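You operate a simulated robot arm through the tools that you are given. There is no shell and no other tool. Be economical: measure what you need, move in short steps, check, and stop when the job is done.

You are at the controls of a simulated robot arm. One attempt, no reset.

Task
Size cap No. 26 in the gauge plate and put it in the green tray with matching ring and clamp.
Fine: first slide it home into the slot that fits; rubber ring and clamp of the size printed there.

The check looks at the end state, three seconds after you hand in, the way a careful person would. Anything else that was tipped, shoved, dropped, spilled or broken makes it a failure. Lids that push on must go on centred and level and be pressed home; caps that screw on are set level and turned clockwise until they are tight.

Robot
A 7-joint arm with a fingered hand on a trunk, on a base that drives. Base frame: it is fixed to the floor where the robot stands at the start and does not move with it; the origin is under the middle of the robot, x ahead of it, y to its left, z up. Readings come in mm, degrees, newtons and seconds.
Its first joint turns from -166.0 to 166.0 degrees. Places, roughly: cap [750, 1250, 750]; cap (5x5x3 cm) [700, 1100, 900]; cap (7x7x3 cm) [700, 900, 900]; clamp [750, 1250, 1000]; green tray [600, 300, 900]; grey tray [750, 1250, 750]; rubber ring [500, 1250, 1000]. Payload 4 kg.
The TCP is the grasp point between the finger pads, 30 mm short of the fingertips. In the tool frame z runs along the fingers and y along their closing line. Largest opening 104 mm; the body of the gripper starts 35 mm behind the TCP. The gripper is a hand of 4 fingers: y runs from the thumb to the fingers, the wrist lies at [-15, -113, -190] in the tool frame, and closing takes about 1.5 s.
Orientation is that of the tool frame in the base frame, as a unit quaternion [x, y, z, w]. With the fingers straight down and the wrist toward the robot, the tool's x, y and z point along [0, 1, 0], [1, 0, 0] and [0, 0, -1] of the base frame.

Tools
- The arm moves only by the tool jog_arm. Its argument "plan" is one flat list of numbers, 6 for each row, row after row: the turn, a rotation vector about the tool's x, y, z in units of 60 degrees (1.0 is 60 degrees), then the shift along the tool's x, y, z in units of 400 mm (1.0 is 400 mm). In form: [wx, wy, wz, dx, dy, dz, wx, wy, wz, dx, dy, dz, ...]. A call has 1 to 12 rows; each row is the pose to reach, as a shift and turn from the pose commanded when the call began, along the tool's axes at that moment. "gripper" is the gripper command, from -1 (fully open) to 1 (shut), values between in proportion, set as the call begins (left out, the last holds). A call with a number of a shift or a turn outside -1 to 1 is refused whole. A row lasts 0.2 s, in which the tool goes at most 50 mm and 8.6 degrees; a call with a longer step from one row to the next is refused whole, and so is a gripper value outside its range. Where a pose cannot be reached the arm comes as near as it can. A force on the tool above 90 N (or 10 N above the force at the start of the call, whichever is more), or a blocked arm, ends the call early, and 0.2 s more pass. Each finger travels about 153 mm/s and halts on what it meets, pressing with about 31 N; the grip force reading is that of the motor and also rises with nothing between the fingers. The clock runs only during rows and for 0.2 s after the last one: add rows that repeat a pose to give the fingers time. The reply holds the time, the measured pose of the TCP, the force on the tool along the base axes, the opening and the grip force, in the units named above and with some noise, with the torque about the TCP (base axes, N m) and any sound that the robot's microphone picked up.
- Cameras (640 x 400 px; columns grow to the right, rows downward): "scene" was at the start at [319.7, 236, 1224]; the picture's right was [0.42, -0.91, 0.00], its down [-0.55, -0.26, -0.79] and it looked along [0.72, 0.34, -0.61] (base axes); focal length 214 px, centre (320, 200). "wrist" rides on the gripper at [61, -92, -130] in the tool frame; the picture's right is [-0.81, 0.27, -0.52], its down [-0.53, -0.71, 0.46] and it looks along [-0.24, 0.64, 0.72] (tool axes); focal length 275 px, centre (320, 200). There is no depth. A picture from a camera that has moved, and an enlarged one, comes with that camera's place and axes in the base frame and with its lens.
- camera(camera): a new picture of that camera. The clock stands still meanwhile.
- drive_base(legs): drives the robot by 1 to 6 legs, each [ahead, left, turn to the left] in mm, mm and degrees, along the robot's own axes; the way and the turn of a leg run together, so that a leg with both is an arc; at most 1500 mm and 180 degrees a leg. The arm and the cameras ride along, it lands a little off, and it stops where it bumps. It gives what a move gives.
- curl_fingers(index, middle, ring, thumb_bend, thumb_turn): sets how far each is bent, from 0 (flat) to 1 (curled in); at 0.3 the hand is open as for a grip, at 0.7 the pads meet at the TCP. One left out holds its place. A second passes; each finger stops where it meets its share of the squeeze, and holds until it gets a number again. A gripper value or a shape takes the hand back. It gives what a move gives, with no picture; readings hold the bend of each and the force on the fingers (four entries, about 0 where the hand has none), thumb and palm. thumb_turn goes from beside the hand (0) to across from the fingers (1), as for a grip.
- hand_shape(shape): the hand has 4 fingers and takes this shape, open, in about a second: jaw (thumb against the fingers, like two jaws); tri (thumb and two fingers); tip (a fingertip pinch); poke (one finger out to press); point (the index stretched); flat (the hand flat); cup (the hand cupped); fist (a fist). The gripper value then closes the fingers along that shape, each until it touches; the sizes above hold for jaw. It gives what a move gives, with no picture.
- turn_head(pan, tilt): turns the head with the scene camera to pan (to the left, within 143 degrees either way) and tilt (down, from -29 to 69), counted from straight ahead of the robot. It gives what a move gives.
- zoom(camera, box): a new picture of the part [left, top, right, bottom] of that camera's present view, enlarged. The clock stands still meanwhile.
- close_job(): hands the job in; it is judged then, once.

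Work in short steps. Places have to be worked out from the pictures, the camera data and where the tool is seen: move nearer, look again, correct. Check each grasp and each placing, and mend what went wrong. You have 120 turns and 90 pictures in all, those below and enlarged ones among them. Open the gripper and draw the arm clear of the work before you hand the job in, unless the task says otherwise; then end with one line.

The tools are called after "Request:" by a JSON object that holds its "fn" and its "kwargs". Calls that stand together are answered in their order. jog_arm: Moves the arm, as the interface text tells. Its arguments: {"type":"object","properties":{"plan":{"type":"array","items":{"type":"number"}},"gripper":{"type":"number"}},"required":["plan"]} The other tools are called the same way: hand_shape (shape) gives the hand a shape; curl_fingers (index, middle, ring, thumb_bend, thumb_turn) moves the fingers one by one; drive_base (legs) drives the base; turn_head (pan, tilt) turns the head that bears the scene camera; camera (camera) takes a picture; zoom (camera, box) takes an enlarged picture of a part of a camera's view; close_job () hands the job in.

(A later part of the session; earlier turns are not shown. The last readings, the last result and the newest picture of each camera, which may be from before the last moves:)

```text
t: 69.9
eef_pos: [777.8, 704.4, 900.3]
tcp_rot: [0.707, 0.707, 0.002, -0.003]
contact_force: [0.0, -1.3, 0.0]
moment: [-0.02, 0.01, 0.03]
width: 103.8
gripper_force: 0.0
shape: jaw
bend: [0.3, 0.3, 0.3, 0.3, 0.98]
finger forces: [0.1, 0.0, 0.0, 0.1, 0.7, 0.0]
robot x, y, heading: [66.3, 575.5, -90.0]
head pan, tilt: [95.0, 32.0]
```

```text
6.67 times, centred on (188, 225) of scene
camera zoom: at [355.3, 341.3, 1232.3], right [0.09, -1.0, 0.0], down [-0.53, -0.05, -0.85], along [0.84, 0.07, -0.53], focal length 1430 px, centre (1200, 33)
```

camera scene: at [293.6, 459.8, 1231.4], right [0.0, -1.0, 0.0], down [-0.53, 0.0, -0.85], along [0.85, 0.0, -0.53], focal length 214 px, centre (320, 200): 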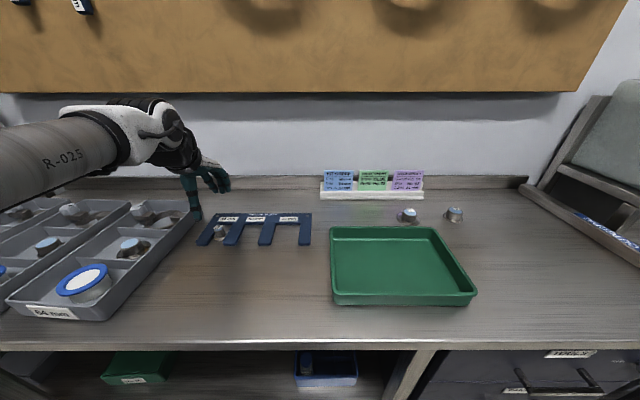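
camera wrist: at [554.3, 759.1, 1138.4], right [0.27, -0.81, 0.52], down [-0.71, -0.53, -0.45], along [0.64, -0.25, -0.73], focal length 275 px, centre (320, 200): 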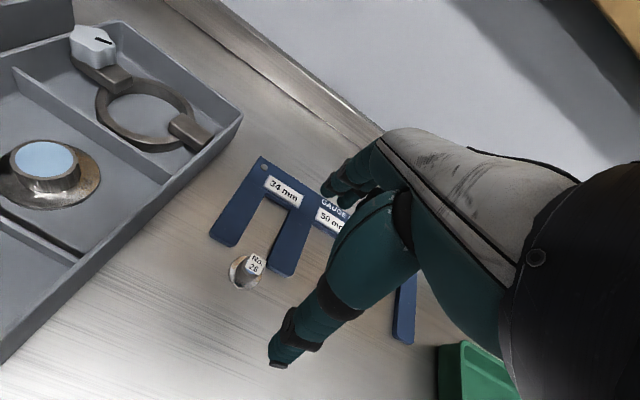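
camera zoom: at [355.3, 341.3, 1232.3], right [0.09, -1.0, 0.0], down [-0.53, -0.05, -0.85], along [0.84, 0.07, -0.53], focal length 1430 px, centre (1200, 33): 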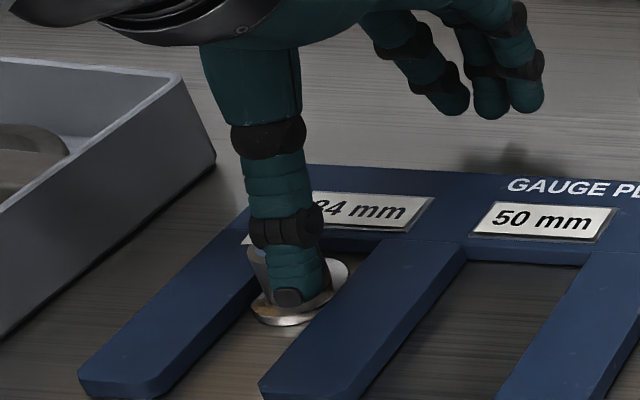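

Cap has moved to x≈727; about 8 mm remain. I push 6 mm, then small increments watching force.

Request:
{"fn": "jog_arm", "kwargs": {"plan": [0, 0, 0, 0, 0.005, 0, 0, 0, 0, 0, 0.01, 0, 0, 0, 0, 0, 0.015, 0, 0, 0, 0, 0, 0.015, 0]}}

Request:
{"fn": "jog_arm", "kwargs": {"plan": [0, 0, 0, 0, 0.0025, 0, 0, 0, 0, 0, 0.005, 0, 0, 0, 0, 0, 0.005, 0]}}

Request:
{"fn": "zoom", "kwargs": {"camera": "scene", "box": [154, 200, 218, 240]}}

```text
t: 70.9
eef_pos: [783.1, 704.9, 901.3]
tcp_rot: [0.708, 0.706, 0.002, -0.002]
contact_force: [-1.4, 0.0, 0.7]
moment: [-0.02, 0.0, 0.04]
width: 104.0
gripper_force: 0.0
shape: jaw
bend: [0.3, 0.3, 0.3, 0.29, 0.98]
finger forces: [0.1, 0.0, 0.0, 0.0, 0.8, 0.0]
robot x, y, heading: [67.6, 575.4, -90.0]
head pan, tilt: [95.0, 32.0]
```

```text
t: 71.7
eef_pos: [784.9, 703.9, 901.4]
tcp_rot: [0.706, 0.708, 0.002, -0.003]
contact_force: [0.0, 0.1, -0.3]
moment: [0.02, -0.04, 0.02]
width: 103.7
gripper_force: 0.1
shape: jaw
bend: [0.3, 0.3, 0.3, 0.29, 0.98]
finger forces: [0.0, 0.0, 0.0, 0.0, 0.3, 0.0]
robot x, y, heading: [64.8, 575.7, -90.1]
head pan, tilt: [95.0, 32.0]
```

```text
10.00 times, centred on (186, 220) of scene
camera zoom: at [355.3, 341.4, 1232.3], right [0.09, -1.0, 0.0], down [-0.53, -0.05, -0.85], along [0.84, 0.07, -0.53], focal length 2145 px, centre (1660, 0)
```

zoom: 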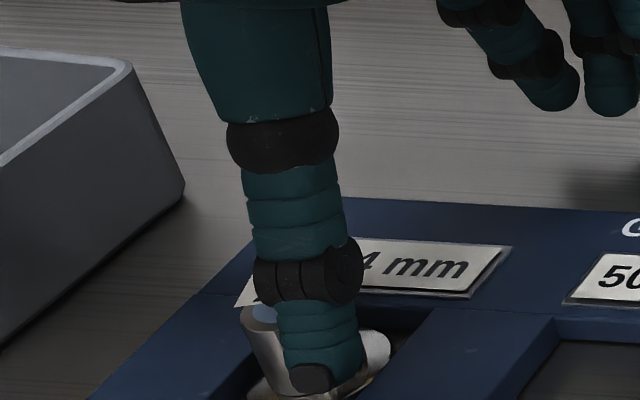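

A small gap seems left; I push in 2 mm steps by force reading only.

Request:
{"fn": "jog_arm", "kwargs": {"plan": [0, 0, 0, 0, 0.0025, 0, 0, 0, 0, 0, 0.005, 0, 0, 0, 0, 0, 0.005, 0]}}

Request:
{"fn": "jog_arm", "kwargs": {"plan": [0, 0, 0, 0, 0.0025, 0, 0, 0, 0, 0, 0.005, 0, 0, 0, 0, 0, 0.005, 0]}}

Request:
{"fn": "jog_arm", "kwargs": {"plan": [0, 0, 0, 0, 0.0025, 0, 0, 0, 0, 0, 0.005, 0, 0, 0, 0, 0, 0.005, 0]}}

```text
t: 72.5
eef_pos: [783.5, 702.5, 902.2]
tcp_rot: [0.707, 0.707, 0.002, -0.004]
contact_force: [-0.1, -0.7, 0.7]
moment: [0.04, 0.0, 0.03]
width: 103.6
gripper_force: 0.2
shape: jaw
bend: [0.3, 0.3, 0.3, 0.29, 0.98]
finger forces: [0.0, 0.0, 0.0, 0.0, 0.2, 0.0]
out of reach, approached as far as the arm can: row 1, 2, 3
robot x, y, heading: [65.4, 575.8, -89.8]
head pan, tilt: [95.0, 32.0]
```

```text
t: 73.3
eef_pos: [784.6, 703.1, 902.3]
tcp_rot: [0.706, 0.708, 0.003, -0.003]
contact_force: [-1.0, 0.3, -0.1]
moment: [-0.06, 0.01, 0.0]
width: 104.0
gripper_force: 0.1
shape: jaw
bend: [0.3, 0.3, 0.3, 0.29, 0.98]
finger forces: [0.1, 0.0, 0.0, 0.1, 0.6, 0.0]
robot x, y, heading: [63.7, 572.3, -90.0]
head pan, tilt: [95.0, 32.0]
```

```text
t: 74.1
eef_pos: [783.5, 702.9, 900.0]
tcp_rot: [0.707, 0.708, 0.002, -0.004]
contact_force: [-0.6, -0.3, 0.5]
moment: [0.01, 0.03, 0.0]
width: 104.0
gripper_force: 0.2
shape: jaw
bend: [0.3, 0.3, 0.3, 0.29, 0.98]
finger forces: [0.1, 0.0, 0.0, 0.0, 0.5, 0.0]
out of reach, approached as far as the arm can: row 2, 3
robot x, y, heading: [64.4, 571.4, -89.9]
head pan, tilt: [95.0, 32.0]
```

Arm reach is spent, so I push with the thumb itself: bending it slightly.

Request:
{"fn": "curl_fingers", "kwargs": {"thumb_bend": 0.33}}

Request:
{"fn": "curl_fingers", "kwargs": {"thumb_bend": 0.35}}

```text
t: 75.1
eef_pos: [784.6, 702.7, 901.2]
tcp_rot: [0.707, 0.707, 0.002, -0.003]
contact_force: [-0.1, -0.7, 0.5]
moment: [-0.03, 0.1, 0.07]
width: 100.9
gripper_force: 0.7
shape: fingers
bend: [0.3, 0.3, 0.3, 0.32, 0.98]
finger forces: [0.2, 0.1, 0.0, 0.0, 1.3, 0.1]
robot x, y, heading: [62.4, 575.9, -90.2]
head pan, tilt: [95.0, 32.0]
```

```text
t: 76.1
eef_pos: [783.6, 703.1, 899.8]
tcp_rot: [0.707, 0.707, 0.001, -0.003]
contact_force: [-0.9, -1.3, 1.2]
moment: [-0.01, 0.08, 0.07]
width: 98.5
gripper_force: 1.3
shape: fingers
bend: [0.3, 0.3, 0.3, 0.34, 0.98]
finger forces: [0.1, 0.0, 0.0, 0.1, 1.8, 0.0]
robot x, y, heading: [65.6, 574.9, -90.2]
head pan, tilt: [95.0, 32.0]
```

Force rises a little (1.8 N). One more increment, then look.

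Request:
{"fn": "curl_fingers", "kwargs": {"thumb_bend": 0.37}}

Request:
{"fn": "zoom", "kwargs": {"camera": "scene", "box": [154, 205, 218, 245]}}

```text
t: 77.1
eef_pos: [784.0, 702.3, 900.6]
tcp_rot: [0.707, 0.708, 0.002, -0.004]
contact_force: [-2.5, -2.1, 1.7]
moment: [0.0, 0.06, 0.07]
width: 97.4
gripper_force: 0.9
shape: fingers
bend: [0.3, 0.3, 0.3, 0.35, 0.98]
finger forces: [0.0, 0.0, 0.0, 0.1, 2.4, 0.1]
robot x, y, heading: [62.0, 576.6, -90.0]
head pan, tilt: [95.0, 32.0]
```

```text
10.00 times, centred on (186, 225) of scene
camera zoom: at [355.2, 341.3, 1232.3], right [0.09, -1.0, 0.0], down [-0.53, -0.05, -0.85], along [0.84, 0.07, -0.53], focal length 2145 px, centre (1660, -50)
```

zoom: 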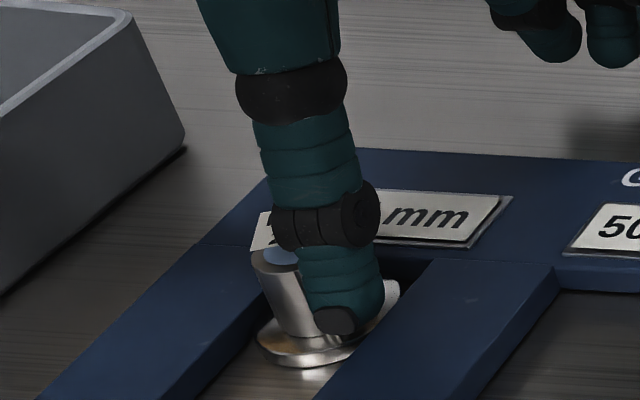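

The cap centre reads x≈733, slot back ≈750 minus radius 17 = 733: it is home, thumb stalling. One last light press, then release.

Request:
{"fn": "curl_fingers", "kwargs": {"thumb_bend": 0.4}}

Request:
{"fn": "curl_fingers", "kwargs": {"thumb_bend": 0.3}}

```text
t: 78.1
eef_pos: [784.2, 702.4, 901.6]
tcp_rot: [0.708, 0.707, 0.001, -0.003]
contact_force: [-2.7, -1.7, 2.3]
moment: [0.0, 0.18, 0.14]
width: 96.0
gripper_force: 1.9
shape: fingers
bend: [0.3, 0.3, 0.3, 0.37, 0.98]
finger forces: [0.0, 0.0, 0.0, 0.0, 3.3, 0.0]
robot x, y, heading: [64.3, 573.3, -90.2]
head pan, tilt: [95.0, 32.0]
```

```text
t: 79.1
eef_pos: [783.9, 702.9, 900.2]
tcp_rot: [0.707, 0.707, 0.002, -0.003]
contact_force: [0.3, -0.6, 0.2]
moment: [-0.01, 0.0, 0.03]
width: 102.9
gripper_force: 0.3
shape: fingers
bend: [0.3, 0.3, 0.3, 0.3, 0.98]
finger forces: [0.0, 0.1, 0.1, 0.0, 0.3, 0.0]
robot x, y, heading: [59.9, 574.7, -90.1]
head pan, tilt: [95.0, 32.0]
```

Home. I lift the hand while moving back to above the cap.

Request:
{"fn": "jog_arm", "kwargs": {"plan": [0, 0, 0, 0, -0.02, -0.05, 0, 0, 0, 0, -0.05, -0.11, 0, 0, 0, 0.01, -0.09, -0.15, 0, 0, 0, 0.0375, -0.14, -0.15, 0, 0, 0, 0.0375, -0.14, -0.15], "gripper": -1}}

Request:
{"fn": "zoom", "kwargs": {"camera": "scene", "box": [138, 195, 234, 255]}}

```text
t: 80.3
eef_pos: [727.5, 718.5, 959.0]
tcp_rot: [0.707, 0.707, 0.002, -0.003]
contact_force: [-0.2, 0.2, -1.0]
moment: [0.03, -0.03, 0.02]
width: 103.5
gripper_force: 0.1
shape: jaw
bend: [0.3, 0.3, 0.3, 0.3, 0.98]
finger forces: [0.1, 0.0, 0.0, 0.0, 0.1, 0.0]
robot x, y, heading: [63.6, 572.4, -90.0]
head pan, tilt: [95.0, 32.0]
```

```text
6.67 times, centred on (186, 225) of scene
camera zoom: at [355.3, 341.3, 1232.3], right [0.09, -1.0, 0.0], down [-0.53, -0.05, -0.85], along [0.84, 0.07, -0.53], focal length 1430 px, centre (1213, 33)
```

zoom: 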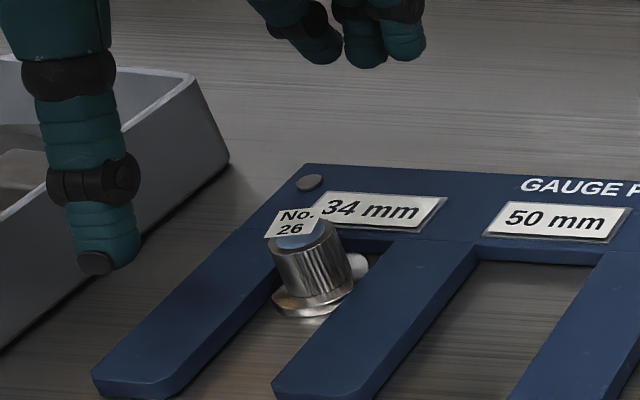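

It looks home or within ~2 mm. I descend, grip the cap, and press forward in small steps to be sure it touches the back.

Request:
{"fn": "jog_arm", "kwargs": {"plan": [0, 0, 0, 0, 0, 0.045, 0, 0, 0, 0, 0, 0.09, 0, 0, 0, 0, 0, 0.136, 0, 0, 0, 0, 0, 0.136]}}

Request:
{"fn": "jog_arm", "kwargs": {"plan": [0, 0, 0, 0, 0, 0, 0, 0, 0, 0, 0, 0, 0, 0, 0, 0, 0, 0, 0, 0, 0, 0, 0, 0, 0, 0, 0, 0, 0, 0, 0, 0, 0, 0, 0, 0, 0, 0, 0, 0, 0, 0, 0, 0, 0, 0, 0, 0], "gripper": 1}}

Request:
{"fn": "jog_arm", "kwargs": {"plan": [0, 0, 0, 0, 0.004, 0, 0, 0, 0, 0, 0.004, 0]}}

Request:
{"fn": "jog_arm", "kwargs": {"plan": [0, 0, 0, 0, 0.005, 0, 0, 0, 0, 0, 0.005, 0]}}

```text
t: 81.3
eef_pos: [727.5, 717.8, 905.1]
tcp_rot: [0.707, 0.707, 0.002, -0.003]
contact_force: [0.1, -0.7, 0.1]
moment: [0.03, 0.01, 0.02]
width: 103.8
gripper_force: 0.0
shape: jaw
bend: [0.3, 0.3, 0.3, 0.3, 0.98]
finger forces: [0.1, 0.0, 0.0, 0.0, 0.0, 0.0]
robot x, y, heading: [66.4, 575.0, -89.9]
head pan, tilt: [95.0, 32.0]
```

```text
t: 83.1
eef_pos: [727.0, 718.2, 906.0]
tcp_rot: [0.707, 0.708, 0.002, -0.002]
contact_force: [0.2, 1.0, 1.1]
moment: [0.02, -0.04, 0.02]
width: 13.2
gripper_force: 31.2
shape: jaw
bend: [0.72, 0.62, 0.69, 0.74, 1.0]
finger forces: [16.9, 9.5, 0.1, 0.1, 27.1, 0.1]
robot x, y, heading: [68.7, 575.4, -90.0]
head pan, tilt: [95.0, 32.0]
```

```text
t: 83.7
eef_pos: [729.4, 717.6, 905.6]
tcp_rot: [0.707, 0.708, 0.003, -0.002]
contact_force: [-0.2, -0.2, 0.3]
moment: [-0.02, 0.0, 0.0]
width: 13.0
gripper_force: 30.9
shape: jaw
bend: [0.72, 0.62, 0.69, 0.74, 1.0]
finger forces: [17.0, 9.8, 0.0, 0.1, 27.2, 0.0]
robot x, y, heading: [64.6, 570.6, -90.1]
head pan, tilt: [95.0, 32.0]
```

```text
t: 84.3
eef_pos: [732.0, 716.8, 906.3]
tcp_rot: [0.707, 0.708, 0.002, -0.003]
contact_force: [-0.2, -0.6, -0.3]
moment: [0.02, 0.03, -0.01]
width: 13.1
gripper_force: 30.8
shape: jaw
bend: [0.72, 0.62, 0.69, 0.74, 1.0]
finger forces: [17.0, 9.8, 0.0, 0.0, 27.2, 0.0]
robot x, y, heading: [63.1, 573.6, -89.9]
head pan, tilt: [95.0, 32.0]
```

No contact force yet; two more 2 mm steps.

Request:
{"fn": "jog_arm", "kwargs": {"plan": [0, 0, 0, 0, 0.005, 0, 0, 0, 0, 0, 0.005, 0]}}

Request:
{"fn": "jog_arm", "kwargs": {"plan": [0, 0, 0, 0, 0.005, 0, 0, 0, 0, 0, 0.005, 0]}}

Request:
{"fn": "zoom", "kwargs": {"camera": "scene", "box": [154, 205, 218, 245]}}

```text
t: 84.9
eef_pos: [734.2, 717.8, 906.1]
tcp_rot: [0.707, 0.708, 0.002, -0.003]
contact_force: [-0.9, 0.4, 0.9]
moment: [0.01, -0.01, 0.0]
width: 13.1
gripper_force: 31.3
shape: jaw
bend: [0.72, 0.62, 0.69, 0.74, 1.0]
finger forces: [17.0, 9.7, 0.0, 0.0, 27.3, 0.1]
robot x, y, heading: [64.4, 575.6, -89.9]
head pan, tilt: [95.0, 32.0]
```

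```text
t: 85.5
eef_pos: [735.8, 716.5, 904.6]
tcp_rot: [0.707, 0.707, 0.003, -0.002]
contact_force: [-0.2, 0.8, 0.7]
moment: [0.01, -0.01, -0.04]
width: 13.0
gripper_force: 30.5
shape: jaw
bend: [0.72, 0.62, 0.69, 0.74, 1.0]
finger forces: [17.0, 9.8, 0.0, 0.0, 27.3, 0.0]
robot x, y, heading: [66.6, 577.5, -89.9]
head pan, tilt: [95.0, 32.0]
```

```text
10.00 times, centred on (186, 225) of scene
camera zoom: at [355.3, 341.4, 1232.3], right [0.09, -1.0, 0.0], down [-0.53, -0.05, -0.85], along [0.84, 0.07, -0.53], focal length 2145 px, centre (1660, -50)
```

zoom: 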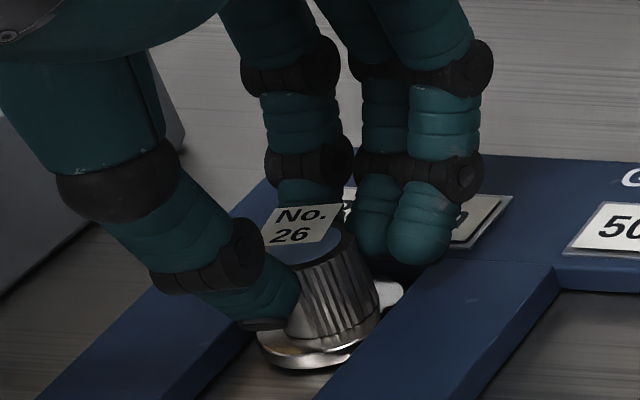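

The flange is now exactly where it was when thumb-pressed. I push 2 mm more to feel the back wall.

Request:
{"fn": "jog_arm", "kwargs": {"plan": [0, 0, 0, 0, 0.005, 0, 0, 0, 0, 0, 0.005, 0]}}

Request:
{"fn": "jog_arm", "kwargs": {"plan": [0, 0, 0, 0, 0.004, 0, 0, 0, 0, 0, 0.004, 0]}}

```text
t: 86.1
eef_pos: [737.1, 716.2, 906.4]
tcp_rot: [0.706, 0.708, 0.002, -0.004]
contact_force: [-5.5, 0.0, 4.1]
moment: [-0.02, 0.17, -0.02]
width: 12.8
gripper_force: 31.0
shape: jaw
bend: [0.72, 0.63, 0.69, 0.74, 1.0]
finger forces: [15.6, 9.1, 0.1, 0.1, 31.3, 0.0]
robot x, y, heading: [65.8, 572.8, -90.1]
head pan, tilt: [95.0, 32.0]
```

```text
t: 86.7
eef_pos: [738.4, 717.1, 904.8]
tcp_rot: [0.706, 0.708, 0.003, -0.003]
contact_force: [-12.5, -0.7, 4.6]
moment: [-0.01, 0.36, -0.06]
width: 12.5
gripper_force: 31.0
shape: jaw
bend: [0.72, 0.63, 0.69, 0.74, 1.0]
finger forces: [14.4, 8.6, 0.0, 0.0, 35.2, 0.0]
robot x, y, heading: [66.0, 575.7, -90.0]
head pan, tilt: [95.0, 32.0]
```

12.5 N against the back: the cap is home in the 34 mm slot. I ease off, lift it straight up, and drive so the hand is over the green tray (about x 515–705, y 180–437).

Request:
{"fn": "jog_arm", "kwargs": {"plan": [0, 0, 0, 0, -0.009, 0, 0, 0, 0, 0, -0.009, -0.04, 0, 0, 0, 0, -0.012, -0.09, 0, 0, 0, 0, -0.012, -0.15, 0, 0, 0, 0, -0.012, -0.15]}}

Request:
{"fn": "drive_base", "kwargs": {"legs": [[472, -120, 0]]}}

Request:
{"fn": "camera", "kwargs": {"camera": "scene"}}

```text
t: 87.9
eef_pos: [733.7, 716.4, 966.8]
tcp_rot: [0.707, 0.707, 0.002, -0.003]
contact_force: [0.6, -0.5, -0.4]
moment: [-0.02, -0.01, -0.01]
width: 12.6
gripper_force: 30.7
shape: jaw
bend: [0.72, 0.63, 0.69, 0.74, 1.0]
finger forces: [18.1, 10.5, 0.0, 0.1, 28.2, 0.0]
robot x, y, heading: [64.1, 572.7, -90.1]
head pan, tilt: [95.0, 32.0]
```

```text
t: 90.8
eef_pos: [613.5, 237.7, 967.6]
tcp_rot: [0.706, 0.708, 0.002, -0.004]
contact_force: [-0.3, -0.3, 0.2]
moment: [0.01, 0.0, -0.02]
width: 13.1
gripper_force: 30.7
shape: jaw
bend: [0.72, 0.63, 0.69, 0.74, 1.0]
finger forces: [18.0, 10.6, 0.0, 0.0, 28.2, 0.0]
robot x, y, heading: [-55.0, 94.6, -90.0]
head pan, tilt: [95.0, 32.0]
```

```text
17 pictures are left
camera scene: at [236.4, -137.5, 1232.3], right [0.09, -1.0, 0.0], down [-0.53, -0.05, -0.85], along [0.84, 0.08, -0.53], focal length 214 px, centre (320, 200)
```

scene: 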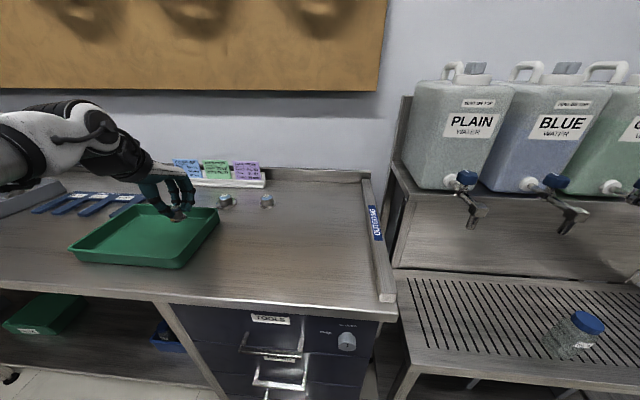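

The cap is over the right part of the tray. I shift +15 mm in y for wall clearance and lower in small steps feeling for the floor.

Request:
{"fn": "jog_arm", "kwargs": {"plan": [0, 0, 0, 0.0375, 0, 0, 0, 0, 0, 0.0375, 0, 0.06, 0, 0, 0, 0.0375, 0, 0.12, 0, 0, 0, 0.0375, 0, 0.14, 0, 0, 0, 0.0375, 0, 0.14]}}

Request:
{"fn": "jog_arm", "kwargs": {"plan": [0, 0, 0, 0, 0, 0.004, 0, 0, 0, 0, 0, 0.004]}}

Request:
{"fn": "jog_arm", "kwargs": {"plan": [0, 0, 0, 0, 0, 0.004, 0, 0, 0, 0, 0, 0.004]}}

```text
t: 92.0
eef_pos: [613.5, 253.2, 910.6]
tcp_rot: [0.706, 0.709, 0.002, -0.003]
contact_force: [0.3, 0.3, -0.4]
moment: [0.01, -0.01, 0.0]
width: 12.6
gripper_force: 31.2
shape: jaw
bend: [0.72, 0.63, 0.69, 0.74, 1.0]
finger forces: [18.0, 10.7, 0.0, 0.0, 28.1, 0.0]
robot x, y, heading: [-54.6, 98.7, -90.1]
head pan, tilt: [95.0, 32.0]
```

```text
t: 92.6
eef_pos: [614.0, 253.4, 909.1]
tcp_rot: [0.706, 0.708, 0.002, -0.003]
contact_force: [0.1, 0.0, 0.0]
moment: [-0.03, 0.03, 0.02]
width: 13.1
gripper_force: 31.1
shape: jaw
bend: [0.72, 0.63, 0.69, 0.74, 1.0]
finger forces: [18.1, 10.6, 0.1, 0.0, 28.1, 0.1]
robot x, y, heading: [-55.4, 94.5, -90.0]
head pan, tilt: [95.0, 32.0]
```

```text
t: 93.2
eef_pos: [615.1, 254.4, 907.6]
tcp_rot: [0.706, 0.709, 0.003, -0.003]
contact_force: [-0.7, 0.2, 4.4]
moment: [0.0, -0.03, 0.04]
width: 12.9
gripper_force: 30.9
shape: jaw
bend: [0.72, 0.63, 0.69, 0.74, 1.0]
finger forces: [18.1, 10.5, 0.0, 0.0, 29.3, 0.0]
robot x, y, heading: [-54.8, 98.5, -89.9]
head pan, tilt: [95.0, 32.0]
```

Floor contact felt at 907.6. I open partly, rise, and check.

Request:
{"fn": "jog_arm", "kwargs": {"plan": [0, 0, 0, 0, 0, 0, 0, 0, 0, 0, 0, 0, 0, 0, 0, 0, 0, 0, 0, 0, 0, 0, 0, 0, 0, 0, 0, 0, 0, -0.07, 0, 0, 0, 0, 0, -0.14, 0, 0, 0, 0, 0, -0.18, 0, 0, 0, 0, 0, -0.18], "gripper": -0.4}}

Request:
{"fn": "zoom", "kwargs": {"camera": "scene", "box": [60, 170, 270, 300]}}

```text
t: 95.0
eef_pos: [615.4, 251.3, 981.0]
tcp_rot: [0.706, 0.709, 0.002, -0.002]
contact_force: [0.0, 0.1, -0.8]
moment: [0.02, 0.03, 0.03]
width: 72.7
gripper_force: 0.1
shape: jaw
bend: [0.27, 0.37, 0.34, 0.58, 0.99]
finger forces: [0.0, 0.1, 0.0, 0.0, 0.0, 0.2]
robot x, y, heading: [-55.6, 93.9, -90.1]
head pan, tilt: [95.0, 32.0]
```

```text
3.05 times, centred on (165, 235) of scene
camera zoom: at [236.4, -137.5, 1232.3], right [0.09, -1.0, 0.0], down [-0.53, -0.05, -0.85], along [0.84, 0.08, -0.53], focal length 654 px, centre (792, 93)
```

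zoom: 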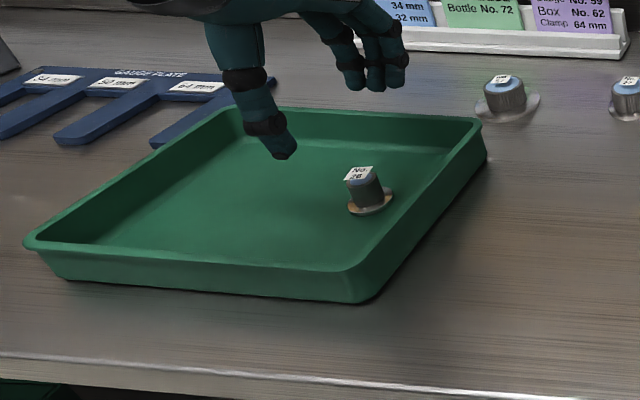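

The cap stands upright in the tray. Next, the 34 mm tray, ring estimated near (565, 1268). I raise the hand, open fully, and drive back along the bench.

Request:
{"fn": "jog_arm", "kwargs": {"plan": [0, 0, 0, 0, 0, -0.05, 0, 0, 0, 0, 0, -0.1, 0, 0, 0, 0, 0, -0.1], "gripper": -1}}

Request:
{"fn": "drive_base", "kwargs": {"legs": [[-950, -50, 0]]}}

Request:
{"fn": "camera", "kwargs": {"camera": "wrist"}}

```text
t: 95.8
eef_pos: [615.4, 251.5, 1021.6]
tcp_rot: [0.706, 0.708, 0.002, -0.004]
contact_force: [0.3, -0.3, -0.5]
moment: [0.01, 0.02, -0.02]
width: 103.8
gripper_force: 0.0
shape: jaw
bend: [0.3, 0.3, 0.3, 0.3, 0.98]
finger forces: [0.0, 0.0, 0.1, 0.0, 0.0, 0.1]
robot x, y, heading: [-56.7, 96.2, -90.0]
head pan, tilt: [95.0, 32.0]
```

```text
t: 100.7
eef_pos: [558.8, 1186.7, 1020.4]
tcp_rot: [0.703, 0.711, 0.001, -0.003]
contact_force: [-1.1, -0.3, 0.4]
moment: [0.0, 0.02, 0.0]
width: 103.7
gripper_force: 0.1
shape: jaw
bend: [0.3, 0.3, 0.3, 0.3, 0.98]
finger forces: [0.1, 0.1, 0.1, 0.1, 0.1, 0.0]
robot x, y, heading: [-111.4, 1026.1, -89.4]
head pan, tilt: [95.0, 32.0]
```

```text
15 pictures are left
camera wrist: at [467.5, 1246.5, 1151.7], right [0.28, -0.81, 0.51], down [-0.71, -0.54, -0.46], along [0.65, -0.23, -0.73], focal length 275 px, centre (320, 200)
```

wrist: 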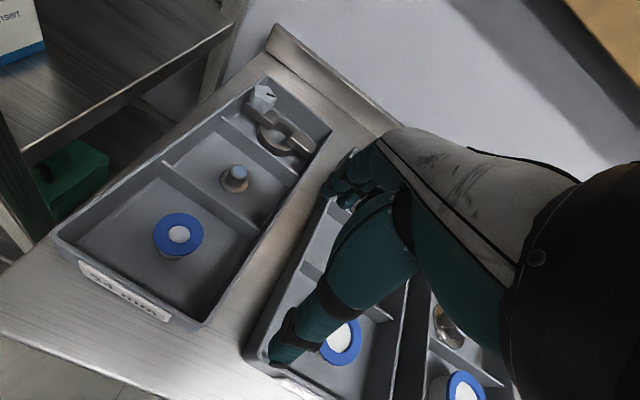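

The wrist view shows the 34 tray clearly: ring at about (567, 1275, ~898), clamp band near (768, 1267). I drive 88 mm further back and zoom to verify label and ring.

Request:
{"fn": "drive_base", "kwargs": {"legs": [[-88, 0, -0.6]]}}

Request:
{"fn": "camera", "kwargs": {"camera": "wrist"}}

Request:
{"fn": "zoom", "kwargs": {"camera": "scene", "box": [40, 150, 200, 270]}}

```text
t: 101.8
eef_pos: [559.9, 1268.5, 1020.0]
tcp_rot: [0.707, 0.707, 0.001, -0.002]
contact_force: [-0.8, 0.5, -0.3]
moment: [0.01, 0.05, 0.03]
width: 103.8
gripper_force: 0.2
shape: jaw
bend: [0.3, 0.3, 0.3, 0.3, 0.98]
finger forces: [0.0, 0.1, 0.1, 0.1, 0.1, 0.1]
robot x, y, heading: [-113.2, 1113.0, -89.9]
head pan, tilt: [95.0, 32.0]
```

```text
14 pictures are left
camera wrist: at [469.6, 1327.8, 1151.7], right [0.28, -0.81, 0.51], down [-0.71, -0.53, -0.46], along [0.64, -0.24, -0.73], focal length 275 px, centre (320, 200)
```

wrist: 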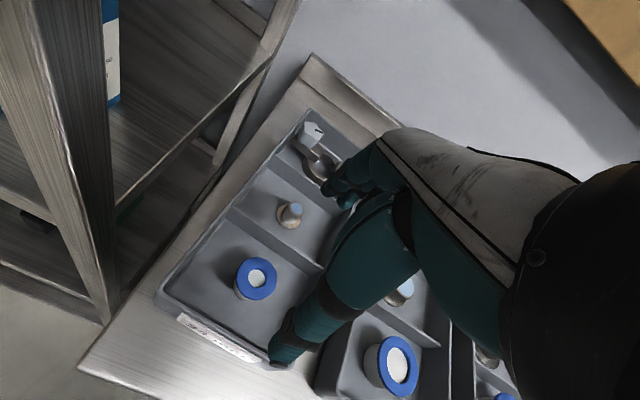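

```text
3.33 times, centred on (120, 210) of scene
camera zoom: at [180.0, 879.2, 1232.3], right [0.08, -1.0, 0.0], down [-0.53, -0.04, -0.85], along [0.84, 0.07, -0.53], focal length 715 px, centre (987, 167)
```

zoom: 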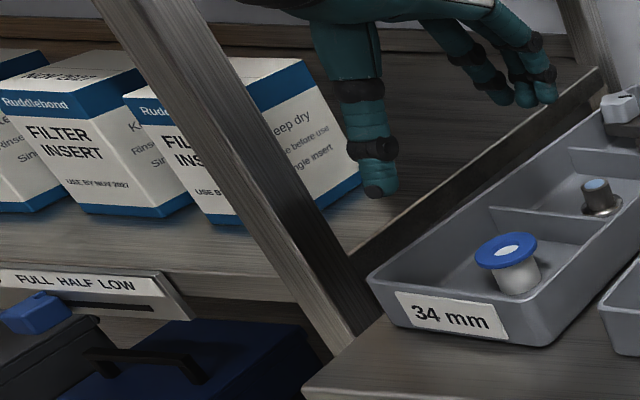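

Label "34 mm" confirmed; ring at (565.5, 1273, ~898), OD ≈ 43 mm. I narrow the hand to ~62 mm and lower to z=925.

Request:
{"fn": "jog_arm", "kwargs": {"plan": [0, 0, 0, 0.011, 0.018, 0, 0, 0, 0, 0.011, 0.018, 0, 0, 0, 0, 0.011, 0.018, 0, 0, 0, 0, 0.011, 0.018, 0.06, 0, 0, 0, 0.011, 0.018, 0.12, 0, 0, 0, 0.011, 0.018, 0.18, 0, 0, 0, 0.011, 0.018, 0.2375, 0, 0, 0, 0.011, 0.018, 0.2375], "gripper": -0.2}}

Request:
{"fn": "zoom", "kwargs": {"camera": "scene", "box": [130, 190, 226, 250]}}

```text
t: 103.6
eef_pos: [566.4, 1272.2, 926.7]
tcp_rot: [0.707, 0.707, 0.002, -0.002]
contact_force: [-0.2, 0.0, 0.6]
moment: [0.0, -0.02, -0.01]
width: 62.6
gripper_force: 0.0
shape: jaw
bend: [0.29, 0.4, 0.37, 0.64, 1.0]
finger forces: [0.1, 0.0, 0.1, 0.0, 0.0, 0.1]
robot x, y, heading: [-107.4, 1115.8, -90.1]
head pan, tilt: [95.0, 32.0]
```

```text
6.67 times, centred on (178, 220) of scene
camera zoom: at [180.0, 879.2, 1232.3], right [0.08, -1.0, 0.0], down [-0.53, -0.04, -0.85], along [0.84, 0.07, -0.53], focal length 1430 px, centre (1267, 67)
```

zoom: 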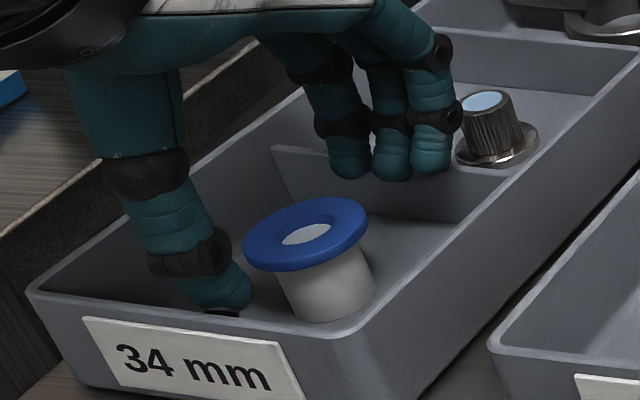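

Very clear view. The hand sits ~9 mm too far in +y relative to the ring; I shift -9 mm, lower 6 mm, then close.

Request:
{"fn": "jog_arm", "kwargs": {"plan": [0, 0, 0, -0.0225, 0, 0, 0, 0, 0, -0.0225, 0, 0.016, 0, 0, 0, -0.0225, 0, 0.016]}}

Request:
{"fn": "jog_arm", "kwargs": {"plan": [0, 0, 0, 0, 0, 0, 0, 0, 0, 0, 0, 0, 0, 0, 0, 0, 0, 0, 0, 0, 0, 0, 0, 0, 0, 0, 0, 0, 0, 0, 0, 0, 0, 0, 0, 0, 0, 0, 0, 0, 0, 0], "gripper": 1}}

Request:
{"fn": "zoom", "kwargs": {"camera": "scene", "box": [130, 190, 226, 250]}}

```text
t: 104.4
eef_pos: [566.5, 1264.8, 919.9]
tcp_rot: [0.707, 0.708, 0.002, -0.003]
contact_force: [0.1, -0.3, -0.2]
moment: [-0.01, -0.03, 0.01]
width: 62.8
gripper_force: 0.1
shape: jaw
bend: [0.29, 0.4, 0.37, 0.64, 1.0]
finger forces: [0.0, 0.0, 0.1, 0.0, 0.1, 0.0]
robot x, y, heading: [-112.9, 1112.4, -90.2]
head pan, tilt: [95.0, 32.0]
```

```text
t: 106.0
eef_pos: [566.8, 1263.4, 919.5]
tcp_rot: [0.707, 0.707, 0.002, -0.004]
contact_force: [0.5, -0.1, 1.0]
moment: [-0.02, -0.01, -0.01]
width: 18.9
gripper_force: 31.0
shape: jaw
bend: [0.73, 0.72, 0.69, 0.77, 1.0]
finger forces: [19.6, 2.9, 0.0, 0.0, 19.9, 0.0]
robot x, y, heading: [-108.9, 1112.4, -89.9]
head pan, tilt: [95.0, 32.0]
```

```text
6.67 times, centred on (178, 220) of scene
camera zoom: at [180.0, 879.2, 1232.3], right [0.08, -1.0, 0.0], down [-0.53, -0.04, -0.85], along [0.84, 0.07, -0.53], focal length 1430 px, centre (1267, 67)
```

zoom: 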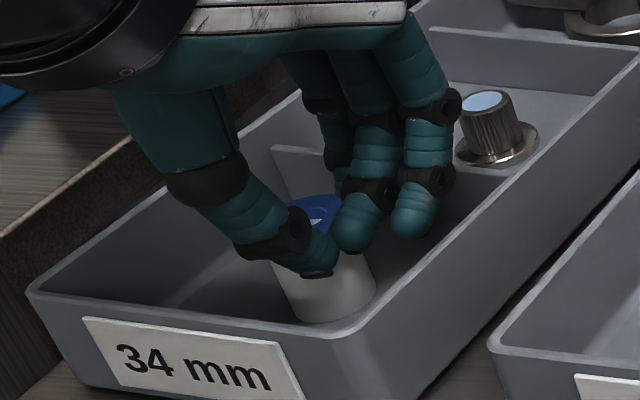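

The grip looks off; width suggests something ~30 mm. I check with the wrist camera.

Request:
{"fn": "zoom", "kwargs": {"camera": "wrist", "box": [220, 190, 400, 310]}}

```text
3.33 times, centred on (310, 250) of wrist
camera zoom: at [475.8, 1324.6, 1050.1], right [0.27, -0.81, 0.51], down [-0.71, -0.53, -0.46], along [0.64, -0.24, -0.73], focal length 918 px, centre (353, 33)
```

zoom: 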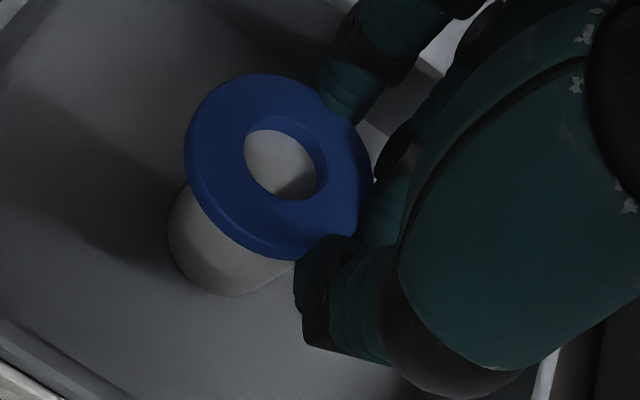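

The fingers pinch the ring on its -y side; the ring centre is ~14 mm further +y. I open, shift +14 mm, and close again.

Request:
{"fn": "jog_arm", "kwargs": {"plan": [0, 0, 0, 0, 0, 0, 0, 0, 0, 0, 0, 0, 0, 0, 0, 0, 0, 0, 0, 0, 0, 0, 0, 0, 0, 0, 0, 0, 0, 0, 0, 0, 0, 0.017, 0.002, 0, 0, 0, 0, 0.035, 0.002, 0, 0, 0, 0, 0.035, 0.002, 0], "gripper": -0.25}}

Request:
{"fn": "jog_arm", "kwargs": {"plan": [0, 0, 0, 0, 0, 0, 0, 0, 0, 0, 0, 0, 0, 0, 0, 0, 0, 0, 0, 0, 0, 0, 0, 0, 0, 0, 0, 0, 0, 0, 0, 0, 0, 0, 0, 0, 0, 0, 0, 0, 0, 0], "gripper": 1}}

Request:
{"fn": "zoom", "kwargs": {"camera": "wrist", "box": [220, 190, 400, 310]}}

```text
t: 107.8
eef_pos: [567.5, 1277.5, 919.4]
tcp_rot: [0.707, 0.707, 0.002, -0.004]
contact_force: [1.0, 0.2, 0.4]
moment: [0.02, 0.01, 0.0]
width: 64.9
gripper_force: 0.1
shape: jaw
bend: [0.28, 0.4, 0.36, 0.63, 1.0]
finger forces: [0.0, 0.0, 0.0, 0.1, 0.1, 0.0]
robot x, y, heading: [-113.2, 1111.0, -90.3]
head pan, tilt: [95.0, 32.0]
```

```text
t: 109.4
eef_pos: [567.0, 1277.6, 919.6]
tcp_rot: [0.708, 0.706, 0.002, -0.002]
contact_force: [0.1, 0.1, -0.6]
moment: [0.03, 0.0, -0.02]
width: 32.1
gripper_force: 31.1
shape: jaw
bend: [0.74, 0.54, 0.58, 0.75, 1.0]
finger forces: [17.8, 9.6, 0.0, 0.0, 26.6, 0.0]
robot x, y, heading: [-111.1, 1111.8, -90.2]
head pan, tilt: [95.0, 32.0]
```

```text
3.33 times, centred on (310, 250) of wrist
camera zoom: at [476.9, 1338.6, 1050.4], right [0.27, -0.81, 0.51], down [-0.71, -0.53, -0.46], along [0.64, -0.24, -0.73], focal length 918 px, centre (353, 33)
```

zoom: 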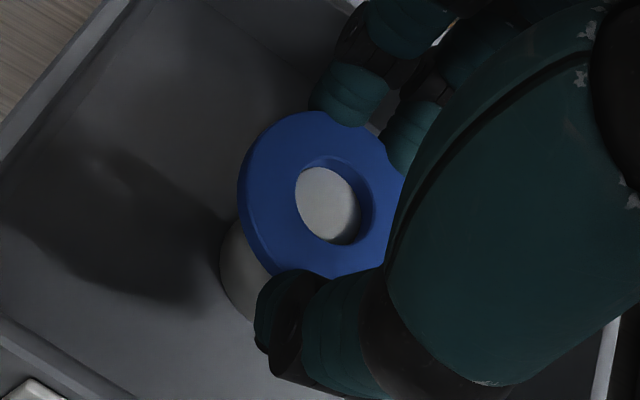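

Good grip now: index, middle and thumb around the ring. I lift straight up.

Request:
{"fn": "jog_arm", "kwargs": {"plan": [0, 0, 0, 0, 0, -0.03, 0, 0, 0, 0, 0, -0.07, 0, 0, 0, 0, 0, -0.12, 0, 0, 0, 0, 0, -0.18, 0, 0, 0, 0, 0, -0.22, 0, 0, 0, 0, 0, -0.22]}}

Request:
{"fn": "zoom", "kwargs": {"camera": "scene", "box": [120, 150, 248, 250]}}

```text
t: 110.8
eef_pos: [567.4, 1277.1, 1007.5]
tcp_rot: [0.708, 0.706, 0.002, -0.003]
contact_force: [0.3, -0.6, 0.3]
moment: [0.0, -0.02, -0.01]
width: 32.1
gripper_force: 30.8
shape: jaw
bend: [0.74, 0.54, 0.58, 0.75, 1.0]
finger forces: [17.7, 9.5, 0.1, 0.0, 26.6, 0.0]
robot x, y, heading: [-109.8, 1111.4, -90.3]
head pan, tilt: [95.0, 32.0]
```

```text
4.00 times, centred on (184, 200) of scene
camera zoom: at [180.0, 879.2, 1232.3], right [0.08, -1.0, 0.0], down [-0.53, -0.04, -0.85], along [0.84, 0.07, -0.53], focal length 858 px, centre (864, 200)
```

zoom: 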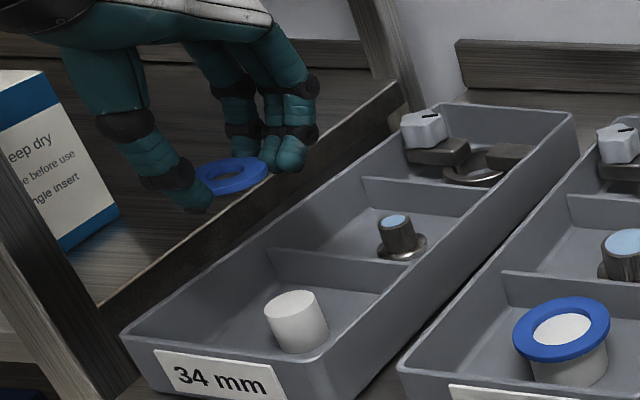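

Ring lifted cleanly. I drive back to the green tray; ring goes next to the cap at about (590, 310).

Request:
{"fn": "drive_base", "kwargs": {"legs": [[965, 24, 0]]}}

```text
t: 115.9
eef_pos: [583.7, 295.4, 1006.9]
tcp_rot: [0.713, 0.701, 0.002, -0.002]
contact_force: [-0.5, -0.1, 0.5]
moment: [0.05, -0.02, -0.03]
width: 32.3
gripper_force: 30.8
shape: jaw
bend: [0.74, 0.54, 0.58, 0.75, 1.0]
finger forces: [17.7, 9.5, 0.0, 0.0, 26.6, 0.0]
robot x, y, heading: [-94.8, 146.9, -91.1]
head pan, tilt: [95.0, 32.0]
```

I align to (590, 312) and lower to z≈906.

Request:
{"fn": "jog_arm", "kwargs": {"plan": [0, 0, 0, 0.0415, 0.016, 0, 0, 0, 0, 0.0415, 0.016, 0.08, 0, 0, 0, 0.0415, 0.016, 0.16, 0, 0, 0, 0.0415, 0.016, 0.22, 0, 0, 0, 0.0415, 0.016, 0.252, 0, 0, 0, 0.0415, 0.016, 0.252]}}

Request:
{"fn": "zoom", "kwargs": {"camera": "scene", "box": [70, 160, 262, 280]}}

```text
t: 117.3
eef_pos: [590.8, 312.5, 907.6]
tcp_rot: [0.712, 0.702, 0.003, -0.004]
contact_force: [0.6, 0.2, -0.6]
moment: [0.02, -0.03, -0.02]
width: 32.3
gripper_force: 30.6
shape: jaw
bend: [0.74, 0.54, 0.58, 0.75, 1.0]
finger forces: [17.7, 9.7, 0.0, 0.0, 26.4, 0.0]
out of reach, approached as far as the arm can: row 1, 2, 5
robot x, y, heading: [-96.5, 140.3, -91.1]
head pan, tilt: [95.0, 32.0]
```

```text
3.33 times, centred on (166, 220) of scene
camera zoom: at [191.6, -96.6, 1232.3], right [0.07, -1.0, 0.0], down [-0.53, -0.04, -0.85], along [0.85, 0.06, -0.53], focal length 715 px, centre (833, 133)
```

zoom: 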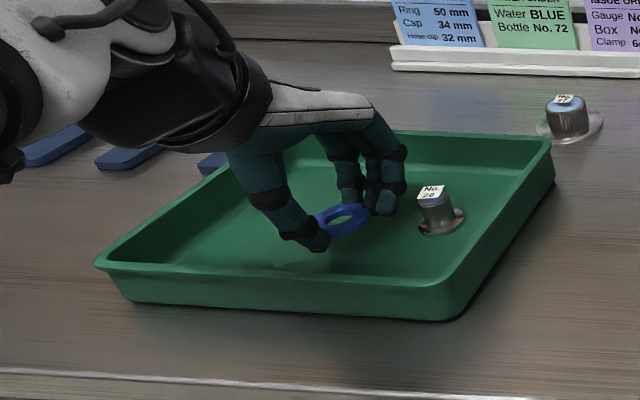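

The ring hangs just over the tray floor, clear of the cap. I lower 3 mm more and open partly, then rise.

Request:
{"fn": "jog_arm", "kwargs": {"plan": [0, 0, 0, 0, 0, 0.004, 0, 0, 0, 0, 0, 0.0075, 0, 0, 0, 0, 0, 0.0075]}}

Request:
{"fn": "jog_arm", "kwargs": {"plan": [0, 0, 0, 0, 0, 0, 0, 0, 0, 0, 0, 0, 0, 0, 0, 0, 0, 0, 0, 0, 0, 0, 0, 0, 0, 0, 0, 0, 0, 0, 0, 0, 0, 0, 0, -0.06, 0, 0, 0, 0, 0, -0.12, 0, 0, 0, 0, 0, -0.2, 0, 0, 0, 0, -0.01, -0.25, 0, 0, 0, 0, -0.01, -0.25], "gripper": -0.3}}

Request:
{"fn": "zoom", "kwargs": {"camera": "scene", "box": [70, 160, 262, 280]}}

```text
t: 118.1
eef_pos: [590.8, 313.2, 904.1]
tcp_rot: [0.713, 0.702, 0.002, -0.003]
contact_force: [0.3, -0.4, -0.4]
moment: [0.02, -0.03, 0.01]
width: 31.9
gripper_force: 31.3
shape: jaw
bend: [0.74, 0.54, 0.58, 0.75, 1.0]
finger forces: [17.6, 9.7, 0.0, 0.0, 26.4, 0.0]
robot x, y, heading: [-97.5, 140.8, -91.1]
head pan, tilt: [95.0, 32.0]
```

```text
t: 120.3
eef_pos: [581.0, 309.5, 1002.5]
tcp_rot: [0.712, 0.702, 0.002, -0.002]
contact_force: [-0.2, -0.9, -0.1]
moment: [-0.02, 0.0, -0.03]
width: 67.4
gripper_force: 0.1
shape: jaw
bend: [0.28, 0.39, 0.36, 0.62, 1.0]
finger forces: [0.1, 0.0, 0.0, 0.0, 0.0, 0.0]
out of reach, approached as far as the arm can: row 8, 9, 10
robot x, y, heading: [-92.4, 140.4, -91.1]
head pan, tilt: [95.0, 32.0]
```

```text
3.33 times, centred on (166, 220) of scene
camera zoom: at [191.6, -96.5, 1232.3], right [0.07, -1.0, 0.0], down [-0.53, -0.04, -0.85], along [0.85, 0.06, -0.53], focal length 715 px, centre (833, 133)
```

zoom: 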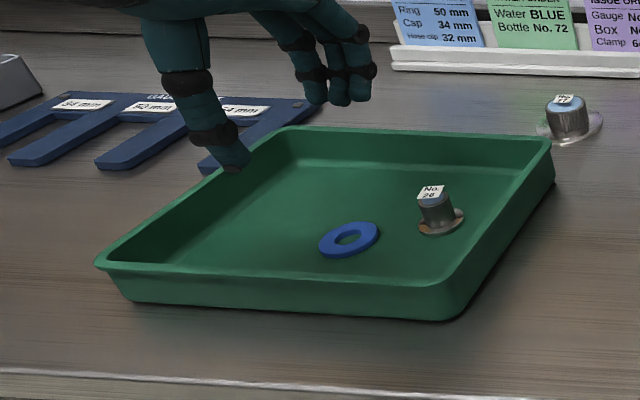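

Ring lies flat in the tray. Now the clamp: its knob is near (775, 1298, top ~915). I drive to bring the hand over that end of the 34 tray.

Request:
{"fn": "drive_base", "kwargs": {"legs": [[0, 0, 1.1], [-975, 165, 0]]}}

Request:
{"fn": "camera", "kwargs": {"camera": "wrist"}}

```text
t: 125.8
eef_pos: [743.7, 1299.7, 1002.7]
tcp_rot: [0.705, 0.709, 0.001, -0.003]
contact_force: [0.5, -0.6, 0.6]
moment: [0.04, 0.03, -0.03]
width: 67.4
gripper_force: 0.1
shape: jaw
bend: [0.28, 0.39, 0.36, 0.62, 1.0]
finger forces: [0.0, 0.0, 0.0, 0.1, 0.0, 0.1]
robot x, y, heading: [68.6, 1116.9, -89.9]
head pan, tilt: [95.0, 32.0]
```

```text
5 pictures are left
camera wrist: at [652.8, 1359.5, 1132.6], right [0.28, -0.81, 0.51], down [-0.71, -0.53, -0.46], along [0.64, -0.24, -0.73], focal length 275 px, centre (320, 200)
```

wrist: 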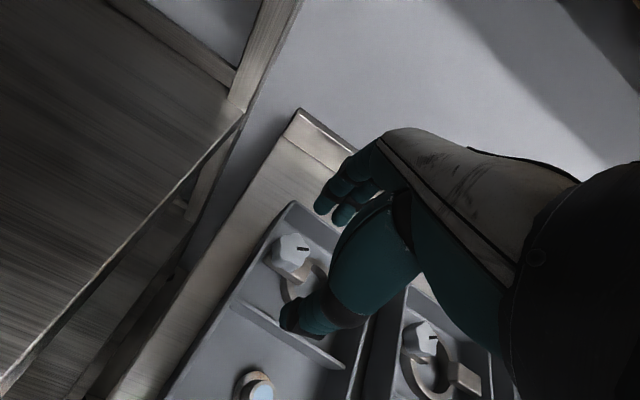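

Knob at about (773, 1295). I drive 29 mm nearer so it's within reach, then descend to z≈930.

Request:
{"fn": "drive_base", "kwargs": {"legs": [[0, 30, 0]]}}

```text
t: 126.6
eef_pos: [773.2, 1299.5, 1001.5]
tcp_rot: [0.706, 0.709, 0.002, -0.003]
contact_force: [0.1, 0.1, -0.3]
moment: [0.03, -0.02, -0.02]
width: 67.1
gripper_force: 0.1
shape: jaw
bend: [0.28, 0.39, 0.36, 0.62, 1.0]
finger forces: [0.1, 0.0, 0.1, 0.0, 0.0, 0.0]
robot x, y, heading: [98.9, 1114.3, -90.1]
head pan, tilt: [95.0, 32.0]
```

Position is right. I descend to z=922 with y -4 mm and look with a zoom.

Request:
{"fn": "jog_arm", "kwargs": {"plan": [0, 0, 0, -0.01, 0, 0.05, 0, 0, 0, -0.01, 0, 0.1, 0, 0, 0, -0.01, 0, 0.15, 0, 0, 0, -0.01, 0, 0.199, 0, 0, 0, -0.01, 0, 0.199]}}

Request:
{"fn": "zoom", "kwargs": {"camera": "wrist", "box": [200, 180, 400, 320]}}

```text
t: 127.8
eef_pos: [773.6, 1295.9, 921.7]
tcp_rot: [0.705, 0.709, 0.003, -0.003]
contact_force: [-1.4, -0.4, 0.6]
moment: [0.0, -0.03, -0.01]
width: 66.9
gripper_force: 0.0
shape: jaw
bend: [0.28, 0.39, 0.36, 0.62, 1.0]
finger forces: [0.0, 1.1, 0.0, 0.1, 0.1, 0.0]
robot x, y, heading: [106.0, 1118.5, -89.8]
head pan, tilt: [95.0, 32.0]
```

```text
2.86 times, centred on (300, 250) of wrist
camera zoom: at [681.7, 1356.4, 1052.3], right [0.28, -0.81, 0.51], down [-0.71, -0.53, -0.46], along [0.65, -0.24, -0.73], focal length 786 px, centre (377, 57)
```

zoom: 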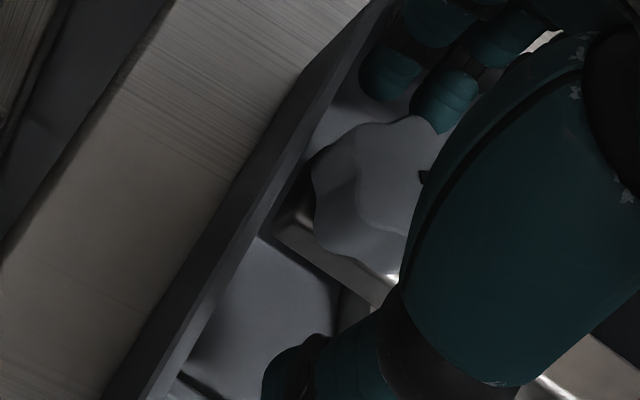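

The knob lies between the fingers and thumb, nearer the fingers. I close the hand.

Request:
{"fn": "jog_arm", "kwargs": {"plan": [0, 0, 0, 0, 0.005, 0, 0, 0, 0, 0, 0.005, 0, 0, 0, 0, 0, 0.005, 0, 0, 0, 0, 0, 0.005, 0, 0, 0, 0, 0, 0.005, 0, 0, 0, 0, 0, 0.005, 0, 0, 0, 0, 0, 0.005, 0, 0, 0, 0, 0, 0.005, 0], "gripper": 1}}

Request:
{"fn": "jog_arm", "kwargs": {"plan": [0, 0, 0, 0, 0, -0.01, 0, 0, 0, 0, 0, -0.025, 0, 0, 0, 0, 0, -0.04, 0, 0, 0, 0, 0, -0.04]}}

```text
t: 129.6
eef_pos: [774.7, 1295.7, 921.8]
tcp_rot: [0.705, 0.709, 0.003, -0.002]
contact_force: [0.2, 1.5, 4.2]
moment: [-0.06, -0.17, 0.06]
width: 23.2
gripper_force: 31.2
shape: jaw
bend: [0.72, 0.49, 0.55, 0.75, 1.0]
finger forces: [19.1, 3.9, 6.7, 0.0, 28.4, 0.0]
robot x, y, heading: [101.0, 1116.3, -89.8]
head pan, tilt: [95.0, 32.0]
```

```text
t: 130.6
eef_pos: [774.4, 1296.2, 938.0]
tcp_rot: [0.705, 0.709, 0.002, -0.003]
contact_force: [-0.3, 0.5, -2.1]
moment: [0.05, 0.0, 0.0]
width: 23.3
gripper_force: 31.2
shape: jaw
bend: [0.72, 0.49, 0.57, 0.75, 1.0]
finger forces: [18.5, 4.0, 3.2, 0.1, 28.2, 0.1]
robot x, y, heading: [102.4, 1121.0, -89.6]
head pan, tilt: [95.0, 32.0]
```

The clamp is held (about 2 N weight showing). I lift it clear with a slight backward motion and check.

Request:
{"fn": "jog_arm", "kwargs": {"plan": [0, 0, 0, 0, 0, -0.05, 0, 0, 0, 0, 0, -0.1, 0, 0, 0, 0, -0.02, -0.14, 0, 0, 0, 0, -0.04, -0.17, 0, 0, 0, 0, -0.04, -0.17]}}

Request:
{"fn": "zoom", "kwargs": {"camera": "scene", "box": [110, 130, 270, 240]}}

```text
t: 131.8
eef_pos: [759.6, 1296.3, 1006.3]
tcp_rot: [0.706, 0.708, 0.002, -0.004]
contact_force: [0.4, 1.2, -1.3]
moment: [0.04, 0.01, 0.01]
width: 23.3
gripper_force: 30.7
shape: jaw
bend: [0.72, 0.49, 0.57, 0.75, 1.0]
finger forces: [18.6, 4.2, 3.3, 0.1, 28.2, 0.0]
robot x, y, heading: [98.5, 1118.7, -89.7]
head pan, tilt: [95.0, 32.0]
```

```text
3.64 times, centred on (190, 185) of scene
camera zoom: at [392.3, 886.7, 1232.3], right [0.09, -1.0, 0.0], down [-0.53, -0.05, -0.85], along [0.84, 0.08, -0.53], focal length 780 px, centre (793, 254)
```

zoom: 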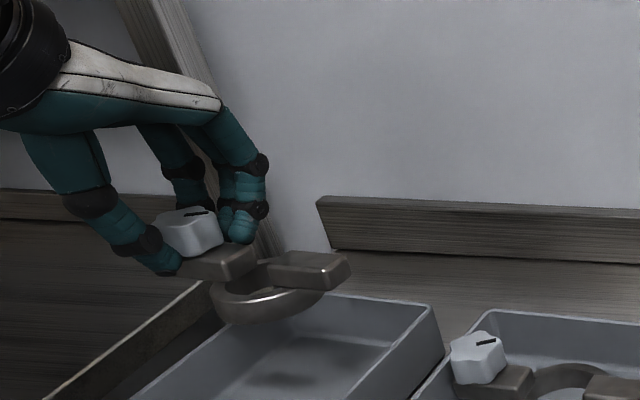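

Clamp is held level. I drive first away from the wall, then ahead to the green tray, aiming at TCP (645, 392).

Request:
{"fn": "drive_base", "kwargs": {"legs": [[0, -114, 0], [890, 0, 0]]}}

```text
t: 137.2
eef_pos: [647.2, 427.3, 1005.0]
tcp_rot: [0.707, 0.707, 0.002, -0.003]
contact_force: [0.2, -0.6, -1.6]
moment: [0.08, 0.0, -0.03]
width: 23.1
gripper_force: 31.4
shape: jaw
bend: [0.72, 0.49, 0.57, 0.75, 1.0]
finger forces: [18.8, 4.3, 3.3, 0.0, 28.1, 0.0]
robot x, y, heading: [-12.0, 254.2, -89.9]
head pan, tilt: [95.0, 32.0]
```

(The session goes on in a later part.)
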